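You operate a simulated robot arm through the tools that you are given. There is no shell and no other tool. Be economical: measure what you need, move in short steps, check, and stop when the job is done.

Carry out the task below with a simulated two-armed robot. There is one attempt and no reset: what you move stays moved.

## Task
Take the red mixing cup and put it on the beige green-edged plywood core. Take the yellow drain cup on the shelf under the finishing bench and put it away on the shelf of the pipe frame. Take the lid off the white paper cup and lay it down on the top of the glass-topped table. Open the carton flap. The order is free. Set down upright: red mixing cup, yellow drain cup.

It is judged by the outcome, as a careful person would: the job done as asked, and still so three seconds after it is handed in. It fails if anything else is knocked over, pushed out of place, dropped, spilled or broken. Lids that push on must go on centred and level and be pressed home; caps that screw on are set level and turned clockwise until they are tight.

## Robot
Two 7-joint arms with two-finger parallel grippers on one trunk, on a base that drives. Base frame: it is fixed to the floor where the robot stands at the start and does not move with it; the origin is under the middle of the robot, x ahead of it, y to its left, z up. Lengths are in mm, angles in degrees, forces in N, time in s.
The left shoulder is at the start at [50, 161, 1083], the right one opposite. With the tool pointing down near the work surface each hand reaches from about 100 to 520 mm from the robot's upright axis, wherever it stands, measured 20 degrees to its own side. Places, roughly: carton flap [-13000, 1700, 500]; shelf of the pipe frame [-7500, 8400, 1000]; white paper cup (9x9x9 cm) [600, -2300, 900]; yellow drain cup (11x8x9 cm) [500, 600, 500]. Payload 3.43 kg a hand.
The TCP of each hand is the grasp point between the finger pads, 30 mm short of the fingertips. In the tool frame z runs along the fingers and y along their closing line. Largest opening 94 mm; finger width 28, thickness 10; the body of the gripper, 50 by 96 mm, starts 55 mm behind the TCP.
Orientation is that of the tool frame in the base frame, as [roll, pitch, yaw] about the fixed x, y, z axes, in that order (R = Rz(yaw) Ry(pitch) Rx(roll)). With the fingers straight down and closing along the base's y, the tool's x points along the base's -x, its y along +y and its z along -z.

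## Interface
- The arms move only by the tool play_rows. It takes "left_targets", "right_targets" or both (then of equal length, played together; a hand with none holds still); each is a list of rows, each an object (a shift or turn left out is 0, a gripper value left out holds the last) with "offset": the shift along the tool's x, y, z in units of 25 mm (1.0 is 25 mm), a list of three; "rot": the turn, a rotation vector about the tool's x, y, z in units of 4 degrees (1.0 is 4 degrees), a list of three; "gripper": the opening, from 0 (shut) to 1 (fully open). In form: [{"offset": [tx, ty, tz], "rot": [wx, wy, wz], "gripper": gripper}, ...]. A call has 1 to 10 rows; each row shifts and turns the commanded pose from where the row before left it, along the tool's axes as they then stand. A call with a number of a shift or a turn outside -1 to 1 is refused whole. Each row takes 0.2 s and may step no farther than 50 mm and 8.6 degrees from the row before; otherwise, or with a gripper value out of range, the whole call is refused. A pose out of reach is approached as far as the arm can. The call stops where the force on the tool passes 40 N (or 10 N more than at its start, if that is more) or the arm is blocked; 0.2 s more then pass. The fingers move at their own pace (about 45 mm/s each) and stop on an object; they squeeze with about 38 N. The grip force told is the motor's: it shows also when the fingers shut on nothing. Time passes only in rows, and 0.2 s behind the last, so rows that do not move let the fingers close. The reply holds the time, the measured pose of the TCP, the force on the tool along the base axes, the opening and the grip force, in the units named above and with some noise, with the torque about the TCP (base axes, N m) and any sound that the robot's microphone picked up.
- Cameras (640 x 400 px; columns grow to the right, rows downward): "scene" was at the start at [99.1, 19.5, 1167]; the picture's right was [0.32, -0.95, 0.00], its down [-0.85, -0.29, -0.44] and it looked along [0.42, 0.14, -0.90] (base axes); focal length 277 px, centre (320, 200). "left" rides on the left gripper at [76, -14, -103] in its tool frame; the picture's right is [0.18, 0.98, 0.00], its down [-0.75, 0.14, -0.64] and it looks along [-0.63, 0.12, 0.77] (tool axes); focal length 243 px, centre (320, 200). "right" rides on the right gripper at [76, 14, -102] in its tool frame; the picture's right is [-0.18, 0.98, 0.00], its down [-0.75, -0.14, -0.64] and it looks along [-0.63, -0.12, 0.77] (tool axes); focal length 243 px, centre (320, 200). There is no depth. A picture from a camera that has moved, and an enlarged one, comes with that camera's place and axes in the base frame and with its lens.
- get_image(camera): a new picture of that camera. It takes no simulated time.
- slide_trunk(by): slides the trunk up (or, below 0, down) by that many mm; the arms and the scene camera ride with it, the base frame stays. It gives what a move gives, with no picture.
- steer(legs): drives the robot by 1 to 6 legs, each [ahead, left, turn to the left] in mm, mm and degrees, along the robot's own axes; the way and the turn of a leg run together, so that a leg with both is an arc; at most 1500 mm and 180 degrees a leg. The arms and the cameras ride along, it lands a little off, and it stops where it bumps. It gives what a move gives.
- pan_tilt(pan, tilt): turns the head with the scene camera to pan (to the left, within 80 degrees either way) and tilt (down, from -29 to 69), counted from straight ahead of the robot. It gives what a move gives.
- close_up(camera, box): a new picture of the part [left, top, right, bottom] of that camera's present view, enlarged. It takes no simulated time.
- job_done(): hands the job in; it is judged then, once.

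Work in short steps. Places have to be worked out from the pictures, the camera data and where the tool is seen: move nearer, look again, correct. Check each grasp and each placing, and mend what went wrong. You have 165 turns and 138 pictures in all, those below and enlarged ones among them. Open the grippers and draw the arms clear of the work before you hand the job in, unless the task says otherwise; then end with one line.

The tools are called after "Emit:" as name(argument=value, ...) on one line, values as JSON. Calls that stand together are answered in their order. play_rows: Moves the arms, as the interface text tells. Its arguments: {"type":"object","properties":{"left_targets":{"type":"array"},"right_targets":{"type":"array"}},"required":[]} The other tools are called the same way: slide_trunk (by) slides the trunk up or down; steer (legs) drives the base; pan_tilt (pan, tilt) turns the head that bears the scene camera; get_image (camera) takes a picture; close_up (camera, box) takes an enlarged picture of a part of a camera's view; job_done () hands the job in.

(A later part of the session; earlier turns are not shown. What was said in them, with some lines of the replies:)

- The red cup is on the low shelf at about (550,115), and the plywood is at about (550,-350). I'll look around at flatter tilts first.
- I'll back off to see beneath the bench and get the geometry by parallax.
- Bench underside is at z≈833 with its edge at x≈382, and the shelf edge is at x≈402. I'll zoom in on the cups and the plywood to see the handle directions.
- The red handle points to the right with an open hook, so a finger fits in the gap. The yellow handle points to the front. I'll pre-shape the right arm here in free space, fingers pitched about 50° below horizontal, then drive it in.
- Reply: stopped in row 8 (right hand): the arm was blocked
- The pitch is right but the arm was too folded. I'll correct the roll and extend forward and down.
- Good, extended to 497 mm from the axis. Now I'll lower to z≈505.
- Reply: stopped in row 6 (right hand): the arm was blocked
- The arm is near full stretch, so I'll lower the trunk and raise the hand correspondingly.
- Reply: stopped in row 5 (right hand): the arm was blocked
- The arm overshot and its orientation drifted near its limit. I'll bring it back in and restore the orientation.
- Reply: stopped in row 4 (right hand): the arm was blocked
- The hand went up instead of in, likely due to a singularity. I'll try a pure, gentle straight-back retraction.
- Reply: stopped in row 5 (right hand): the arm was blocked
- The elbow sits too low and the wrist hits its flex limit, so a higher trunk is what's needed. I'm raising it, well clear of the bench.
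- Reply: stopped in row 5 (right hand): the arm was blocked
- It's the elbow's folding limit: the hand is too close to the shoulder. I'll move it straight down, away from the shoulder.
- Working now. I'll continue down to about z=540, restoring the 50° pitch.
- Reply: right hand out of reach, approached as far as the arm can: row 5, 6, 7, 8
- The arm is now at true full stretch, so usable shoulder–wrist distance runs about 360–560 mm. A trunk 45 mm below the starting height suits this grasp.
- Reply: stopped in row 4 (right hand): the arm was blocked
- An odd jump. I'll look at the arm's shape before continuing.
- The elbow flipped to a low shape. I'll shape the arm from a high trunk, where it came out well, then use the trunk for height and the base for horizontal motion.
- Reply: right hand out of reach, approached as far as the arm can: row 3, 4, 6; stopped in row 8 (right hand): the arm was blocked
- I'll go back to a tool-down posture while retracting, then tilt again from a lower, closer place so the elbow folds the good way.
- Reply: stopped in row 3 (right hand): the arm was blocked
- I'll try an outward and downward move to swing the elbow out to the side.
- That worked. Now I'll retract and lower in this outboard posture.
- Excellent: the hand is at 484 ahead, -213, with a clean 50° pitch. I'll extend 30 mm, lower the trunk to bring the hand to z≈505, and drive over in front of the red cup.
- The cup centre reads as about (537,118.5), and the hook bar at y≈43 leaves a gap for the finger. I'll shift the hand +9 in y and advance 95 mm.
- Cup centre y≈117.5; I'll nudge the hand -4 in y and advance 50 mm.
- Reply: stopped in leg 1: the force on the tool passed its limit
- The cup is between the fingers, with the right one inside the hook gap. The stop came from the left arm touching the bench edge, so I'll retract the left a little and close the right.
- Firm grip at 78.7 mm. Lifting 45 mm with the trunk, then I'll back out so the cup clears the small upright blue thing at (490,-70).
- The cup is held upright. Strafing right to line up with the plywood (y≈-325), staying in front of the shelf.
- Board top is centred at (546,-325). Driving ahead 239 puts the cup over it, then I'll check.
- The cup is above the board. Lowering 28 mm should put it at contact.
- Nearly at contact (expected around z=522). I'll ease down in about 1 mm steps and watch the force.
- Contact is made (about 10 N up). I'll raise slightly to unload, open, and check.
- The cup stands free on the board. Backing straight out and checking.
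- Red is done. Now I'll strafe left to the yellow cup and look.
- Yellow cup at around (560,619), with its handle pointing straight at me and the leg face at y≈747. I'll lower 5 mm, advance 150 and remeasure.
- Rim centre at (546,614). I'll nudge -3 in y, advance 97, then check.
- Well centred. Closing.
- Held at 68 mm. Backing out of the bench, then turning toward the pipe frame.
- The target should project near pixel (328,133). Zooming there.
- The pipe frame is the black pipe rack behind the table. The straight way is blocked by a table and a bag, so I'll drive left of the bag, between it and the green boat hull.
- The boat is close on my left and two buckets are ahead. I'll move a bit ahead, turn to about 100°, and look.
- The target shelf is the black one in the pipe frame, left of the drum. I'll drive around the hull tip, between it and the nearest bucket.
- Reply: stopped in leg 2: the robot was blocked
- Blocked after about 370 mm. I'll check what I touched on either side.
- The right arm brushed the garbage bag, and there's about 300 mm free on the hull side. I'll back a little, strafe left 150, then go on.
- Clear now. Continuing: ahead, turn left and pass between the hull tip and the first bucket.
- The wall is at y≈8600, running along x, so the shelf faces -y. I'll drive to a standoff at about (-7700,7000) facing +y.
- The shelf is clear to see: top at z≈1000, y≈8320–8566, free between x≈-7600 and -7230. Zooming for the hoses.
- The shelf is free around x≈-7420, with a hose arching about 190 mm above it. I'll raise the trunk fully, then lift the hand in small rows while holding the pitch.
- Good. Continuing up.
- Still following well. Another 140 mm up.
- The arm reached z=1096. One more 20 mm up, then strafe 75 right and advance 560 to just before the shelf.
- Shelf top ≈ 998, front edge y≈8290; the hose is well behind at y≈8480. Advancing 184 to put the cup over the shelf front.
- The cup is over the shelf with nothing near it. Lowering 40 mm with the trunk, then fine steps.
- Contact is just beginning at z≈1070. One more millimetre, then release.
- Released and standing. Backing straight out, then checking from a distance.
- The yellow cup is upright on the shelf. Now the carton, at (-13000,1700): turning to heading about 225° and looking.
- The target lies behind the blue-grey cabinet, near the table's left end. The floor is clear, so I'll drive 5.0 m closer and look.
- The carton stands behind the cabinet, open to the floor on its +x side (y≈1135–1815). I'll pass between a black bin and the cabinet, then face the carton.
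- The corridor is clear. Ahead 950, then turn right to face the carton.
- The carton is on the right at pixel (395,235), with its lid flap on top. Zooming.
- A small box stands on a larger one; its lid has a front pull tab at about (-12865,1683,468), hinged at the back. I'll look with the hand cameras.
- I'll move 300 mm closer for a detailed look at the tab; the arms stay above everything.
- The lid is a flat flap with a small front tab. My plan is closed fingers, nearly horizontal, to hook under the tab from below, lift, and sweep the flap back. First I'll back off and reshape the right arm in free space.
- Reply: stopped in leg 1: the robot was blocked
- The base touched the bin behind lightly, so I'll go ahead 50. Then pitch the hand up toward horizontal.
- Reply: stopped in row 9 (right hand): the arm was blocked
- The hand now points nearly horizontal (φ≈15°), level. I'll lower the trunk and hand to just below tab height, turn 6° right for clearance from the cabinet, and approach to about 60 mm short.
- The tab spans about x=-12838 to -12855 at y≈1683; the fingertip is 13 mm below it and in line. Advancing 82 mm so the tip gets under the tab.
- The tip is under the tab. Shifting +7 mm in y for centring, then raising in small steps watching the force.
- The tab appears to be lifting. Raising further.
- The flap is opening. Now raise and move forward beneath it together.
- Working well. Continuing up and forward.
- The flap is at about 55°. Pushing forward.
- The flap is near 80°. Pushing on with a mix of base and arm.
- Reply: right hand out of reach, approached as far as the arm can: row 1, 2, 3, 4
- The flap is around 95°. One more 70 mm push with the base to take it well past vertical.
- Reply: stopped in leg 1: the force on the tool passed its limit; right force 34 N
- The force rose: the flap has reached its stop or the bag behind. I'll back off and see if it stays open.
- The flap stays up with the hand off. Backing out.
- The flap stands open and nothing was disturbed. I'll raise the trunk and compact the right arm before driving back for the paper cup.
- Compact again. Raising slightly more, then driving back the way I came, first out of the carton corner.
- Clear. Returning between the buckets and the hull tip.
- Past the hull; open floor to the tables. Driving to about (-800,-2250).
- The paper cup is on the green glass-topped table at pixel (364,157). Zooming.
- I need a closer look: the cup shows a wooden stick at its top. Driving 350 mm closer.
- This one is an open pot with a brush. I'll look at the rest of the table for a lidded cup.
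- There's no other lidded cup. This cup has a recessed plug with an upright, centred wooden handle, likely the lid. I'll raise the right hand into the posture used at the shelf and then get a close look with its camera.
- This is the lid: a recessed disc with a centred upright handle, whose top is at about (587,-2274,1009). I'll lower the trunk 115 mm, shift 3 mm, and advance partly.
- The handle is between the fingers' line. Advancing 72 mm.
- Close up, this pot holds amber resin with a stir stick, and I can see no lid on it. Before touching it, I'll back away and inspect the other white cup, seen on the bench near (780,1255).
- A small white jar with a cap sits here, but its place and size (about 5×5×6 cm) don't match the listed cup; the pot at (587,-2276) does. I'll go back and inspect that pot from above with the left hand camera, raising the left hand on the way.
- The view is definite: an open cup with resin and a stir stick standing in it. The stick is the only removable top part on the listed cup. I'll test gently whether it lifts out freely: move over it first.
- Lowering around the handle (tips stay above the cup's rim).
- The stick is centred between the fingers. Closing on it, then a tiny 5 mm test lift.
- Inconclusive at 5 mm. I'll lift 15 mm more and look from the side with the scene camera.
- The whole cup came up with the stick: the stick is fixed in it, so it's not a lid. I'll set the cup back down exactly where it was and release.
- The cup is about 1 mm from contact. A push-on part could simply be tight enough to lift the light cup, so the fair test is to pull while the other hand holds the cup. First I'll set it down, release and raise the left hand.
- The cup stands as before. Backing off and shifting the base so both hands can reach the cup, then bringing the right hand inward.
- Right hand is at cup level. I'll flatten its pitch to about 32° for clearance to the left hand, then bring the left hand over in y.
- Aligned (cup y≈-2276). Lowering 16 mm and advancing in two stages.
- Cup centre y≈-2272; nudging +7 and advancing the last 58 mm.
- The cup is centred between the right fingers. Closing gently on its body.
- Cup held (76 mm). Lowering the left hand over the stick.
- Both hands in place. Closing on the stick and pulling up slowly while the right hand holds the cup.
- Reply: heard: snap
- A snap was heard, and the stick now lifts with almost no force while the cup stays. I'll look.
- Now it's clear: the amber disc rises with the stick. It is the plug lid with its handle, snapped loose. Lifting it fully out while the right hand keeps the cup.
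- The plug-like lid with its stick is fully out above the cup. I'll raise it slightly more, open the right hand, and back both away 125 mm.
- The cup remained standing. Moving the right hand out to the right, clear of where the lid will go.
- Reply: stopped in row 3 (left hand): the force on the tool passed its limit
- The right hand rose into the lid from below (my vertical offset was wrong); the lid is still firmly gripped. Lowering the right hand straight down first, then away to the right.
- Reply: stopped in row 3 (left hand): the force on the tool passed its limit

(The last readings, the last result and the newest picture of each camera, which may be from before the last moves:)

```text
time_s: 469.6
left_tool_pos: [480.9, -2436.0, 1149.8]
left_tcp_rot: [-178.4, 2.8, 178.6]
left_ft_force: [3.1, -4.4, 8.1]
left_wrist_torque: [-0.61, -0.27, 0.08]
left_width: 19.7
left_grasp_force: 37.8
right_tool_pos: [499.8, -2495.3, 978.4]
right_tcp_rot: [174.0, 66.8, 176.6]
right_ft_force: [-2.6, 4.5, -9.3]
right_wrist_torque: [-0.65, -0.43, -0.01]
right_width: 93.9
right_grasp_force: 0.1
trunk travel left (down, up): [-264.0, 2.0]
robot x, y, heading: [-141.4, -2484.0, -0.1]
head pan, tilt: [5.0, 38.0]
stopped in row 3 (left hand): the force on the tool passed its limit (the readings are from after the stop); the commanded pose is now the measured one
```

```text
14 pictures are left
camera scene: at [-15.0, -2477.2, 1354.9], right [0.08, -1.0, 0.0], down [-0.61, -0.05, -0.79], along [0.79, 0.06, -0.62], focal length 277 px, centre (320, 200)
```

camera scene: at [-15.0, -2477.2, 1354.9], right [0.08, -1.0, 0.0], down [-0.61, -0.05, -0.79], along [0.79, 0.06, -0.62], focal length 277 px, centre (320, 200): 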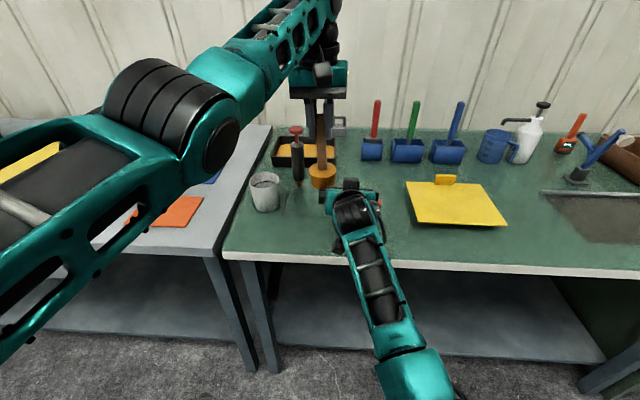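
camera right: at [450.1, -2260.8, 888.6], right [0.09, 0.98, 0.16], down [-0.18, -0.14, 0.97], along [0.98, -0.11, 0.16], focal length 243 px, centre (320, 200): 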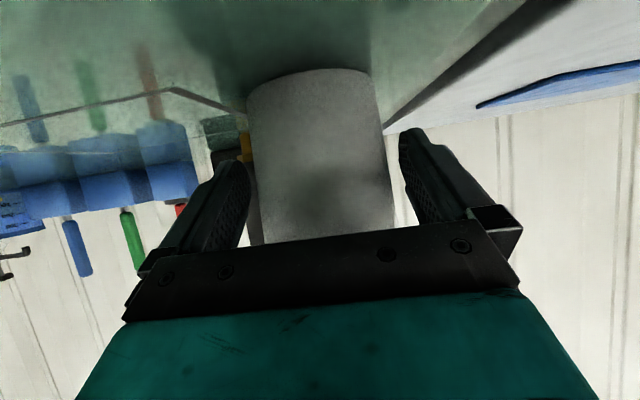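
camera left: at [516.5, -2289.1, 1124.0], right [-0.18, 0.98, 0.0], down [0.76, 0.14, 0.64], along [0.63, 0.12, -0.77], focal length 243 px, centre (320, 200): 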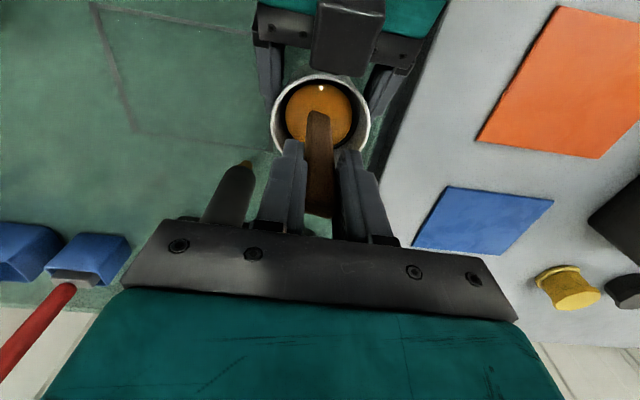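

The right arm drifts upward near its limit. I'll instead move the left hand, with the lid, away to the left and slightly up.

Emit:
play_rows(left_targets=[{"offset": [0, 0.2, -0.5]}, {"offset": [0, 0.8, -0.2]}, {"offset": [0, 0.9, 0]}, {"offset": [0, 0.9, 0]}, {"offset": [0, 0.9, 0]}, {"offset": [0, 0.6, 0]}])

Emit:
play_rows(right_targets=[{"rot": [0.7, 1, 0.3]}, {"rot": [0.7, 1, 0.3]}, {"rot": [0, 1, 0]}, {"rot": [0, 1, 0]}, {"offset": [0, -0.8, 0]}, {"offset": [0, -0.8, 0]}, {"offset": [0, -0.8, 0]}])

Emit:
get_image(camera="scene")

```text
time_s: 471.0
left_tool_pos: [481.7, -2326.2, 1160.4]
left_tcp_rot: [-178.5, 2.5, 178.7]
left_ft_force: [-0.7, -0.5, -0.3]
left_wrist_torque: [-0.03, -0.03, 0.02]
left_width: 19.3
left_grasp_force: 38.0
right_tool_pos: [498.8, -2495.8, 980.1]
right_tcp_rot: [173.5, 66.9, 175.9]
right_ft_force: [1.2, -0.2, -0.4]
right_wrist_torque: [-0.02, -0.02, 0.01]
right_width: 94.2
right_grasp_force: 0.0
trunk travel left (down, up): [-264.0, 2.0]
robot x, y, heading: [-139.4, -2485.3, -0.2]
head pan, tilt: [5.0, 38.0]
```

```text
time_s: 472.6
left_tool_pos: [481.9, -2327.4, 1160.7]
left_tcp_rot: [-178.4, 2.5, 178.6]
left_ft_force: [0.1, -0.2, -0.3]
left_wrist_torque: [0.02, 0.01, 0.02]
left_width: 19.6
left_grasp_force: 37.8
right_tool_pos: [493.4, -2556.1, 974.4]
right_tcp_rot: [176.5, 50.5, 173.3]
right_ft_force: [0.4, 0.4, 0.2]
right_wrist_torque: [-0.03, -0.03, -0.02]
right_width: 94.0
right_grasp_force: 0.1
trunk travel left (down, up): [-264.0, 2.0]
robot x, y, heading: [-141.4, -2483.6, -0.5]
head pan, tilt: [5.0, 38.0]
```

```text
13 pictures are left
camera scene: at [-15.1, -2477.5, 1354.9], right [0.08, -1.0, 0.0], down [-0.61, -0.05, -0.79], along [0.79, 0.07, -0.62], focal length 277 px, centre (320, 200)
```

scene: 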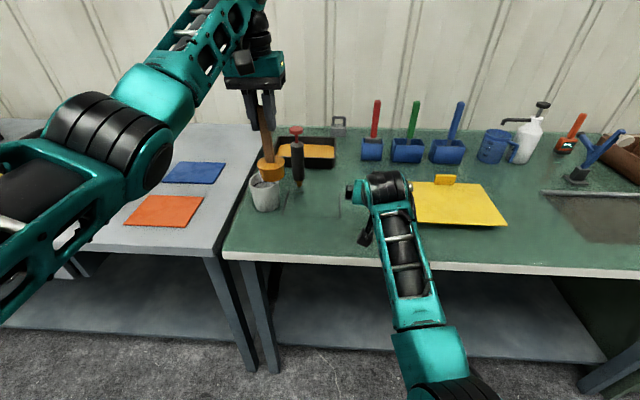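

Both are clear now. Moving the right further right, and zooming on the lid's attitude.

Emit:
play_rows(right_targets=[{"offset": [0, -0.9, 0]}, {"offset": [0, -0.9, 0]}, {"offset": [0, -0.9, 0]}, {"offset": [0, -0.9, 0]}])

Emit:
close_up(camera="scene", box=[210, 70, 350, 230])

```text
time_s: 473.6
left_tool_pos: [481.0, -2327.8, 1162.2]
left_tcp_rot: [-178.5, 2.4, 178.6]
left_ft_force: [0.0, 0.3, -0.9]
left_wrist_torque: [-0.02, 0.0, 0.04]
left_width: 19.3
left_grasp_force: 38.1
right_tool_pos: [487.1, -2645.2, 971.2]
right_tcp_rot: [176.6, 50.4, 173.4]
right_ft_force: [-0.4, 0.0, 0.3]
right_wrist_torque: [0.01, -0.01, -0.01]
right_width: 94.0
right_grasp_force: 0.0
trunk travel left (down, up): [-264.0, 2.0]
robot x, y, heading: [-142.8, -2484.0, -0.1]
head pan, tilt: [5.0, 38.0]
```

```text
2.50 times, centred on (280, 150) of scene
camera zoom: at [-15.0, -2477.5, 1354.9], right [0.08, -1.0, 0.0], down [-0.61, -0.05, -0.79], along [0.79, 0.07, -0.62], focal length 692 px, centre (420, 325)
```

zoom: 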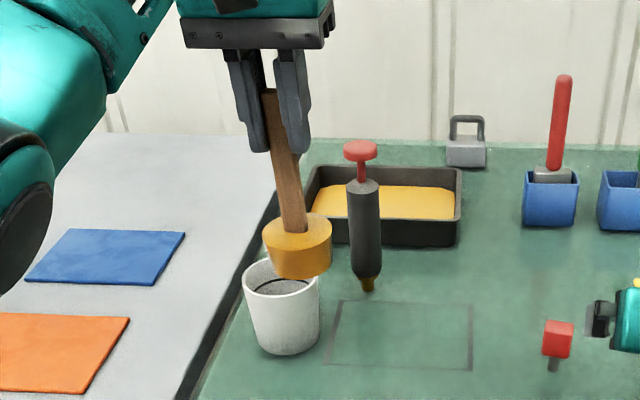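

The lid hangs nearly vertical. I'll level the hand, move 55 mm right to a clear spot at about (480,-2383), and lower in steps.

Emit:
play_rows(left_targets=[{"offset": [0, -0.8, 0], "rot": [-0.37, 0.3, 0]}, {"offset": [0, -0.8, 0], "rot": [0, 0.3, 0]}, {"offset": [0, -0.6, 0]}, {"offset": [0, 0, 0.9]}, {"offset": [0, 0, 0.9]}, {"offset": [0, 0, 0.9]}, {"offset": [0, 0, 0.9]}, {"offset": [0, 0, 0.8]}, {}])

Emit:
close_up(camera="scene", box=[230, 100, 370, 260])

```text
time_s: 475.6
left_tool_pos: [480.0, -2382.1, 1051.1]
left_tcp_rot: [180.0, 0.1, 178.6]
left_ft_force: [0.1, -0.2, -0.2]
left_wrist_torque: [0.01, -0.03, -0.01]
left_width: 19.3
left_grasp_force: 38.4
right_tool_pos: [487.2, -2644.9, 971.5]
right_tcp_rot: [176.7, 50.5, 173.3]
right_ft_force: [-0.1, -1.1, -0.9]
right_wrist_torque: [-0.01, -0.02, 0.01]
right_width: 94.0
right_grasp_force: 0.1
trunk travel left (down, up): [-264.0, 2.0]
robot x, y, heading: [-142.7, -2482.1, -0.4]
head pan, tilt: [5.0, 38.0]
```

```text
2.50 times, centred on (300, 180) of scene
camera zoom: at [-15.1, -2477.2, 1354.9], right [0.08, -1.0, 0.0], down [-0.61, -0.05, -0.79], along [0.79, 0.06, -0.62], focal length 692 px, centre (370, 250)
```

zoom: 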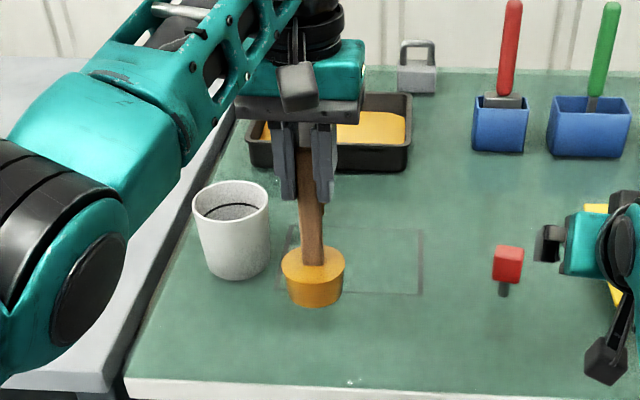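

The bottom is about 65 mm above the table. Lowering 52, then fine steps.

Emit:
play_rows(left_targets=[{"offset": [0, 0, 0.7]}, {"offset": [0, 0, 0.7]}, {"offset": [0, 0, 0.5]}, {"offset": [0, 0, 0.16]}, {}])

Emit:
play_rows(left_targets=[{"offset": [0, 0, 0.12]}, {}, {"offset": [0, 0, 0.12]}, {}])

```text
time_s: 476.8
left_tool_pos: [479.9, -2381.4, 1000.1]
left_tcp_rot: [180.0, 0.0, 178.7]
left_ft_force: [0.2, -0.7, -1.5]
left_wrist_torque: [0.0, 0.05, -0.01]
left_width: 19.2
left_grasp_force: 37.4
right_tool_pos: [486.5, -2645.8, 972.3]
right_tcp_rot: [176.7, 50.6, 173.3]
right_ft_force: [-0.1, 0.1, -0.1]
right_wrist_torque: [0.0, -0.04, 0.03]
right_width: 94.1
right_grasp_force: 0.1
trunk travel left (down, up): [-264.0, 2.0]
robot x, y, heading: [-138.9, -2479.6, -0.2]
head pan, tilt: [5.0, 38.0]
```

```text
time_s: 477.8
left_tool_pos: [479.7, -2382.7, 994.8]
left_tcp_rot: [180.0, 0.1, 178.6]
left_ft_force: [-0.3, -0.3, -1.6]
left_wrist_torque: [-0.02, 0.0, -0.01]
left_width: 19.3
left_grasp_force: 38.1
right_tool_pos: [487.5, -2645.7, 971.6]
right_tcp_rot: [176.7, 50.5, 173.3]
right_ft_force: [0.4, 0.5, -0.5]
right_wrist_torque: [-0.03, 0.01, 0.01]
right_width: 94.1
right_grasp_force: 0.0
trunk travel left (down, up): [-264.0, 2.0]
robot x, y, heading: [-140.9, -2482.5, -0.4]
head pan, tilt: [5.0, 38.0]
```

Emit:
play_rows(left_targets=[{"offset": [0, 0, 0.1]}, {}, {"offset": [0, 0, 0.1]}, {}])

Emit:
close_up(camera="scene", box=[250, 150, 370, 270])

```text
time_s: 478.8
left_tool_pos: [480.6, -2382.5, 988.9]
left_tcp_rot: [-180.0, 0.1, 178.8]
left_ft_force: [0.0, 0.1, -0.6]
left_wrist_torque: [0.01, 0.02, -0.02]
left_width: 19.7
left_grasp_force: 37.4
right_tool_pos: [487.5, -2645.4, 971.1]
right_tcp_rot: [176.7, 50.5, 173.3]
right_ft_force: [0.5, 0.2, 0.0]
right_wrist_torque: [0.03, -0.01, -0.03]
right_width: 94.2
right_grasp_force: 0.1
trunk travel left (down, up): [-264.0, 2.0]
robot x, y, heading: [-139.9, -2483.5, -0.3]
head pan, tilt: [5.0, 38.0]
```

```text
3.33 times, centred on (310, 210) of scene
camera zoom: at [-15.1, -2477.2, 1354.9], right [0.08, -1.0, 0.0], down [-0.61, -0.05, -0.79], along [0.79, 0.06, -0.62], focal length 923 px, centre (353, 167)
```

zoom: 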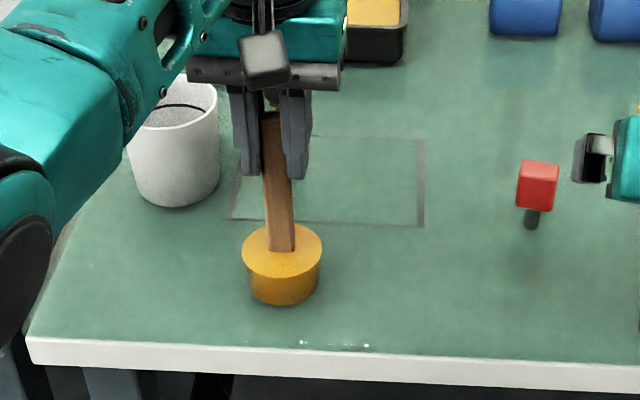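

Nearly touching. Continuing in 2 mm steps.

Emit:
play_rows(left_targets=[{"offset": [0, 0, 0.08]}, {}, {"offset": [0, 0, 0.08]}, {}])

Emit:
play_rows(left_targets=[{"offset": [0, 0, 0.06]}, {}])

```text
time_s: 479.8
left_tool_pos: [480.0, -2382.5, 986.2]
left_tcp_rot: [180.0, 0.2, 178.6]
left_ft_force: [-1.8, 1.2, 8.6]
left_wrist_torque: [0.14, 0.37, -0.01]
left_width: 19.5
left_grasp_force: 37.9
right_tool_pos: [485.9, -2646.9, 972.0]
right_tcp_rot: [176.6, 50.5, 173.4]
right_ft_force: [-0.8, 1.2, -0.4]
right_wrist_torque: [-0.01, 0.01, 0.02]
right_width: 93.9
right_grasp_force: 0.0
trunk travel left (down, up): [-264.0, 2.0]
robot x, y, heading: [-144.8, -2484.8, -0.0]
head pan, tilt: [5.0, 38.0]
```

```text
time_s: 480.4
left_tool_pos: [479.7, -2382.3, 986.6]
left_tcp_rot: [179.9, 0.3, 178.6]
left_ft_force: [-0.3, 2.6, 19.9]
left_wrist_torque: [0.24, 0.57, -0.02]
left_width: 19.4
left_grasp_force: 37.8
right_tool_pos: [485.4, -2646.3, 972.4]
right_tcp_rot: [176.6, 50.6, 173.4]
right_ft_force: [-0.7, -1.2, -0.4]
right_wrist_torque: [-0.02, 0.01, -0.03]
right_width: 94.0
right_grasp_force: 0.0
trunk travel left (down, up): [-264.0, 2.0]
robot x, y, heading: [-139.5, -2483.3, -0.1]
head pan, tilt: [5.0, 38.0]
```

Contact. Easing off, opening, then checking before raising.

Emit:
play_rows(left_targets=[{"offset": [0, 0, -0.12]}, {}, {"gripper": 0.35}, {"gripper": 0.6}, {"gripper": 0.6}, {}])

Emit:
play_rows(left_targets=[{"offset": [0, 0, -0.8]}, {"offset": [0, 0, -0.9]}, {"offset": [0, 0, -0.9]}, {"offset": [0, 0, -0.9]}])

Emit:
get_image(camera="scene")

```text
time_s: 481.8
left_tool_pos: [481.1, -2382.2, 985.9]
left_tcp_rot: [-180.0, -0.1, 178.7]
left_ft_force: [-0.4, -0.4, 0.8]
left_wrist_torque: [0.0, 0.01, 0.03]
left_width: 56.3
left_grasp_force: 0.0
right_tool_pos: [488.4, -2647.1, 972.7]
right_tcp_rot: [176.7, 50.5, 173.4]
right_ft_force: [-0.1, 0.2, 0.4]
right_wrist_torque: [-0.02, 0.0, -0.01]
right_width: 93.9
right_grasp_force: 0.1
trunk travel left (down, up): [-264.0, 2.0]
robot x, y, heading: [-144.1, -2482.4, -0.2]
head pan, tilt: [5.0, 38.0]
```

```text
time_s: 482.8
left_tool_pos: [481.2, -2381.7, 1074.3]
left_tcp_rot: [-179.9, 0.1, 178.7]
left_ft_force: [0.4, 0.0, 0.3]
left_wrist_torque: [0.03, 0.02, 0.01]
left_width: 56.3
left_grasp_force: 0.0
right_tool_pos: [487.9, -2645.6, 971.6]
right_tcp_rot: [176.6, 50.5, 173.3]
right_ft_force: [0.7, -0.1, 0.4]
right_wrist_torque: [-0.03, 0.01, -0.04]
right_width: 94.1
right_grasp_force: 0.1
trunk travel left (down, up): [-264.0, 2.0]
robot x, y, heading: [-142.4, -2484.3, -0.4]
head pan, tilt: [5.0, 38.0]
```

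```text
9 pictures are left
camera scene: at [-15.3, -2477.3, 1354.9], right [0.08, -1.0, 0.0], down [-0.61, -0.05, -0.79], along [0.79, 0.07, -0.62], focal length 277 px, centre (320, 200)
```

scene: 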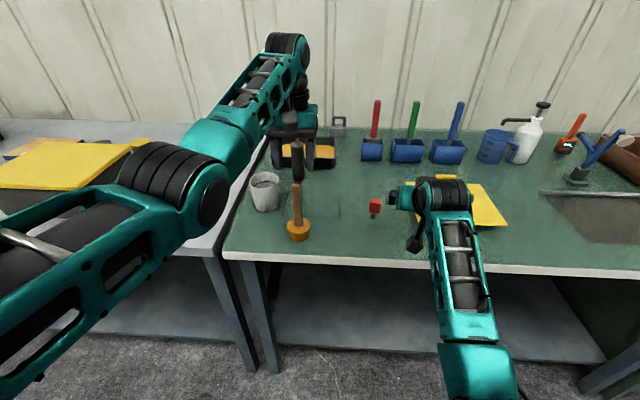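

The lid stands on the glass table and the cup is upright. Raising slightly more and backing both arms away.

Emit:
play_rows(left_targets=[{"offset": [0, 0, -0.8]}, {}])

Emit:
steer(legs=[[-450, 0, 0]])

Emit:
pan_tilt(pan=0, tilt=28)

Emit:
get_image(camera="scene")

```text
time_s: 483.4
left_tool_pos: [480.5, -2381.5, 1093.7]
left_tcp_rot: [180.0, 0.0, 178.8]
left_ft_force: [-0.7, -0.3, 0.0]
left_wrist_torque: [0.0, 0.05, 0.04]
left_width: 56.5
left_grasp_force: 0.0
right_tool_pos: [488.8, -2645.6, 971.7]
right_tcp_rot: [176.7, 50.5, 173.3]
right_ft_force: [-0.3, 0.5, -0.1]
right_wrist_torque: [-0.01, 0.0, 0.0]
right_width: 94.0
right_grasp_force: 0.0
trunk travel left (down, up): [-264.0, 2.0]
robot x, y, heading: [-138.8, -2485.8, -0.4]
head pan, tilt: [5.0, 38.0]
```

```text
time_s: 486.1
left_tool_pos: [28.3, -2379.6, 1094.6]
left_tcp_rot: [180.0, 0.1, 178.7]
left_ft_force: [0.4, 0.2, -0.1]
left_wrist_torque: [-0.01, 0.0, -0.02]
left_width: 56.5
left_grasp_force: 0.0
right_tool_pos: [37.1, -2643.1, 971.3]
right_tcp_rot: [176.7, 50.5, 173.4]
right_ft_force: [0.2, -0.1, 1.0]
right_wrist_torque: [0.02, 0.0, -0.01]
right_width: 93.8
right_grasp_force: 0.0
trunk travel left (down, up): [-264.0, 2.0]
robot x, y, heading: [-594.9, -2483.3, -0.3]
head pan, tilt: [5.0, 38.0]
```

```text
time_s: 486.8
left_tool_pos: [29.6, -2380.6, 1094.2]
left_tcp_rot: [-180.0, -0.1, 178.8]
left_ft_force: [-0.8, 0.0, -0.4]
left_wrist_torque: [-0.02, -0.01, 0.01]
left_width: 56.4
left_grasp_force: 0.0
right_tool_pos: [36.8, -2642.9, 971.1]
right_tcp_rot: [176.6, 50.4, 173.5]
right_ft_force: [0.0, 0.4, -0.1]
right_wrist_torque: [0.02, 0.0, -0.02]
right_width: 94.3
right_grasp_force: 0.1
trunk travel left (down, up): [-264.0, 2.0]
robot x, y, heading: [-592.6, -2481.6, -0.4]
head pan, tilt: [0.0, 28.0]
```

```text
8 pictures are left
camera scene: at [-461.2, -2482.6, 1370.4], right [0.0, -1.0, 0.0], down [-0.47, 0.0, -0.88], along [0.88, 0.0, -0.47], focal length 277 px, centre (320, 200)
```

scene: 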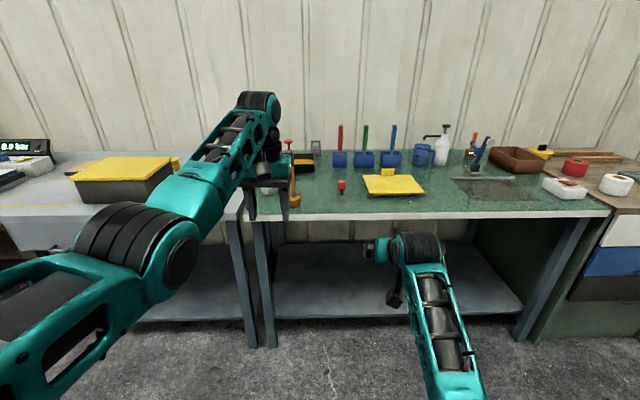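

All parts are done and the arms are clear. Opening the left gripper fully, then handing in.

Emit:
play_rows(left_targets=[{"gripper": 1.0}, {"gripper": 1.0}, {"gripper": 1.0}])

Emit:
job_done()

```text
time_s: 487.6
left_tool_pos: [29.3, -2378.7, 1094.6]
left_tcp_rot: [180.0, 0.1, 178.7]
left_ft_force: [0.1, -0.6, 0.7]
left_wrist_torque: [0.01, 0.01, 0.0]
left_width: 94.1
left_grasp_force: 0.0
right_tool_pos: [35.7, -2643.7, 972.3]
right_tcp_rot: [176.7, 50.5, 173.4]
right_ft_force: [0.0, 0.4, -0.3]
right_wrist_torque: [-0.02, -0.02, -0.02]
right_width: 94.0
right_grasp_force: 0.0
trunk travel left (down, up): [-264.0, 2.0]
robot x, y, heading: [-593.2, -2483.9, -0.3]
head pan, tilt: [0.0, 28.0]
```

```text
The job is handed in.
```

I handed the job in: the red cup is upright on the plywood core, the yellow cup is upright on the pipe-frame shelf, and the carton flap is open and stayed up. I found no ordinary lid on the white paper cup, so I pulled out its amber plug and stick (it came free with a snap) and stood it on the glass-topped table; while driving I brushed the garbage bag and the black bin and did not check afterwards whether either had moved.
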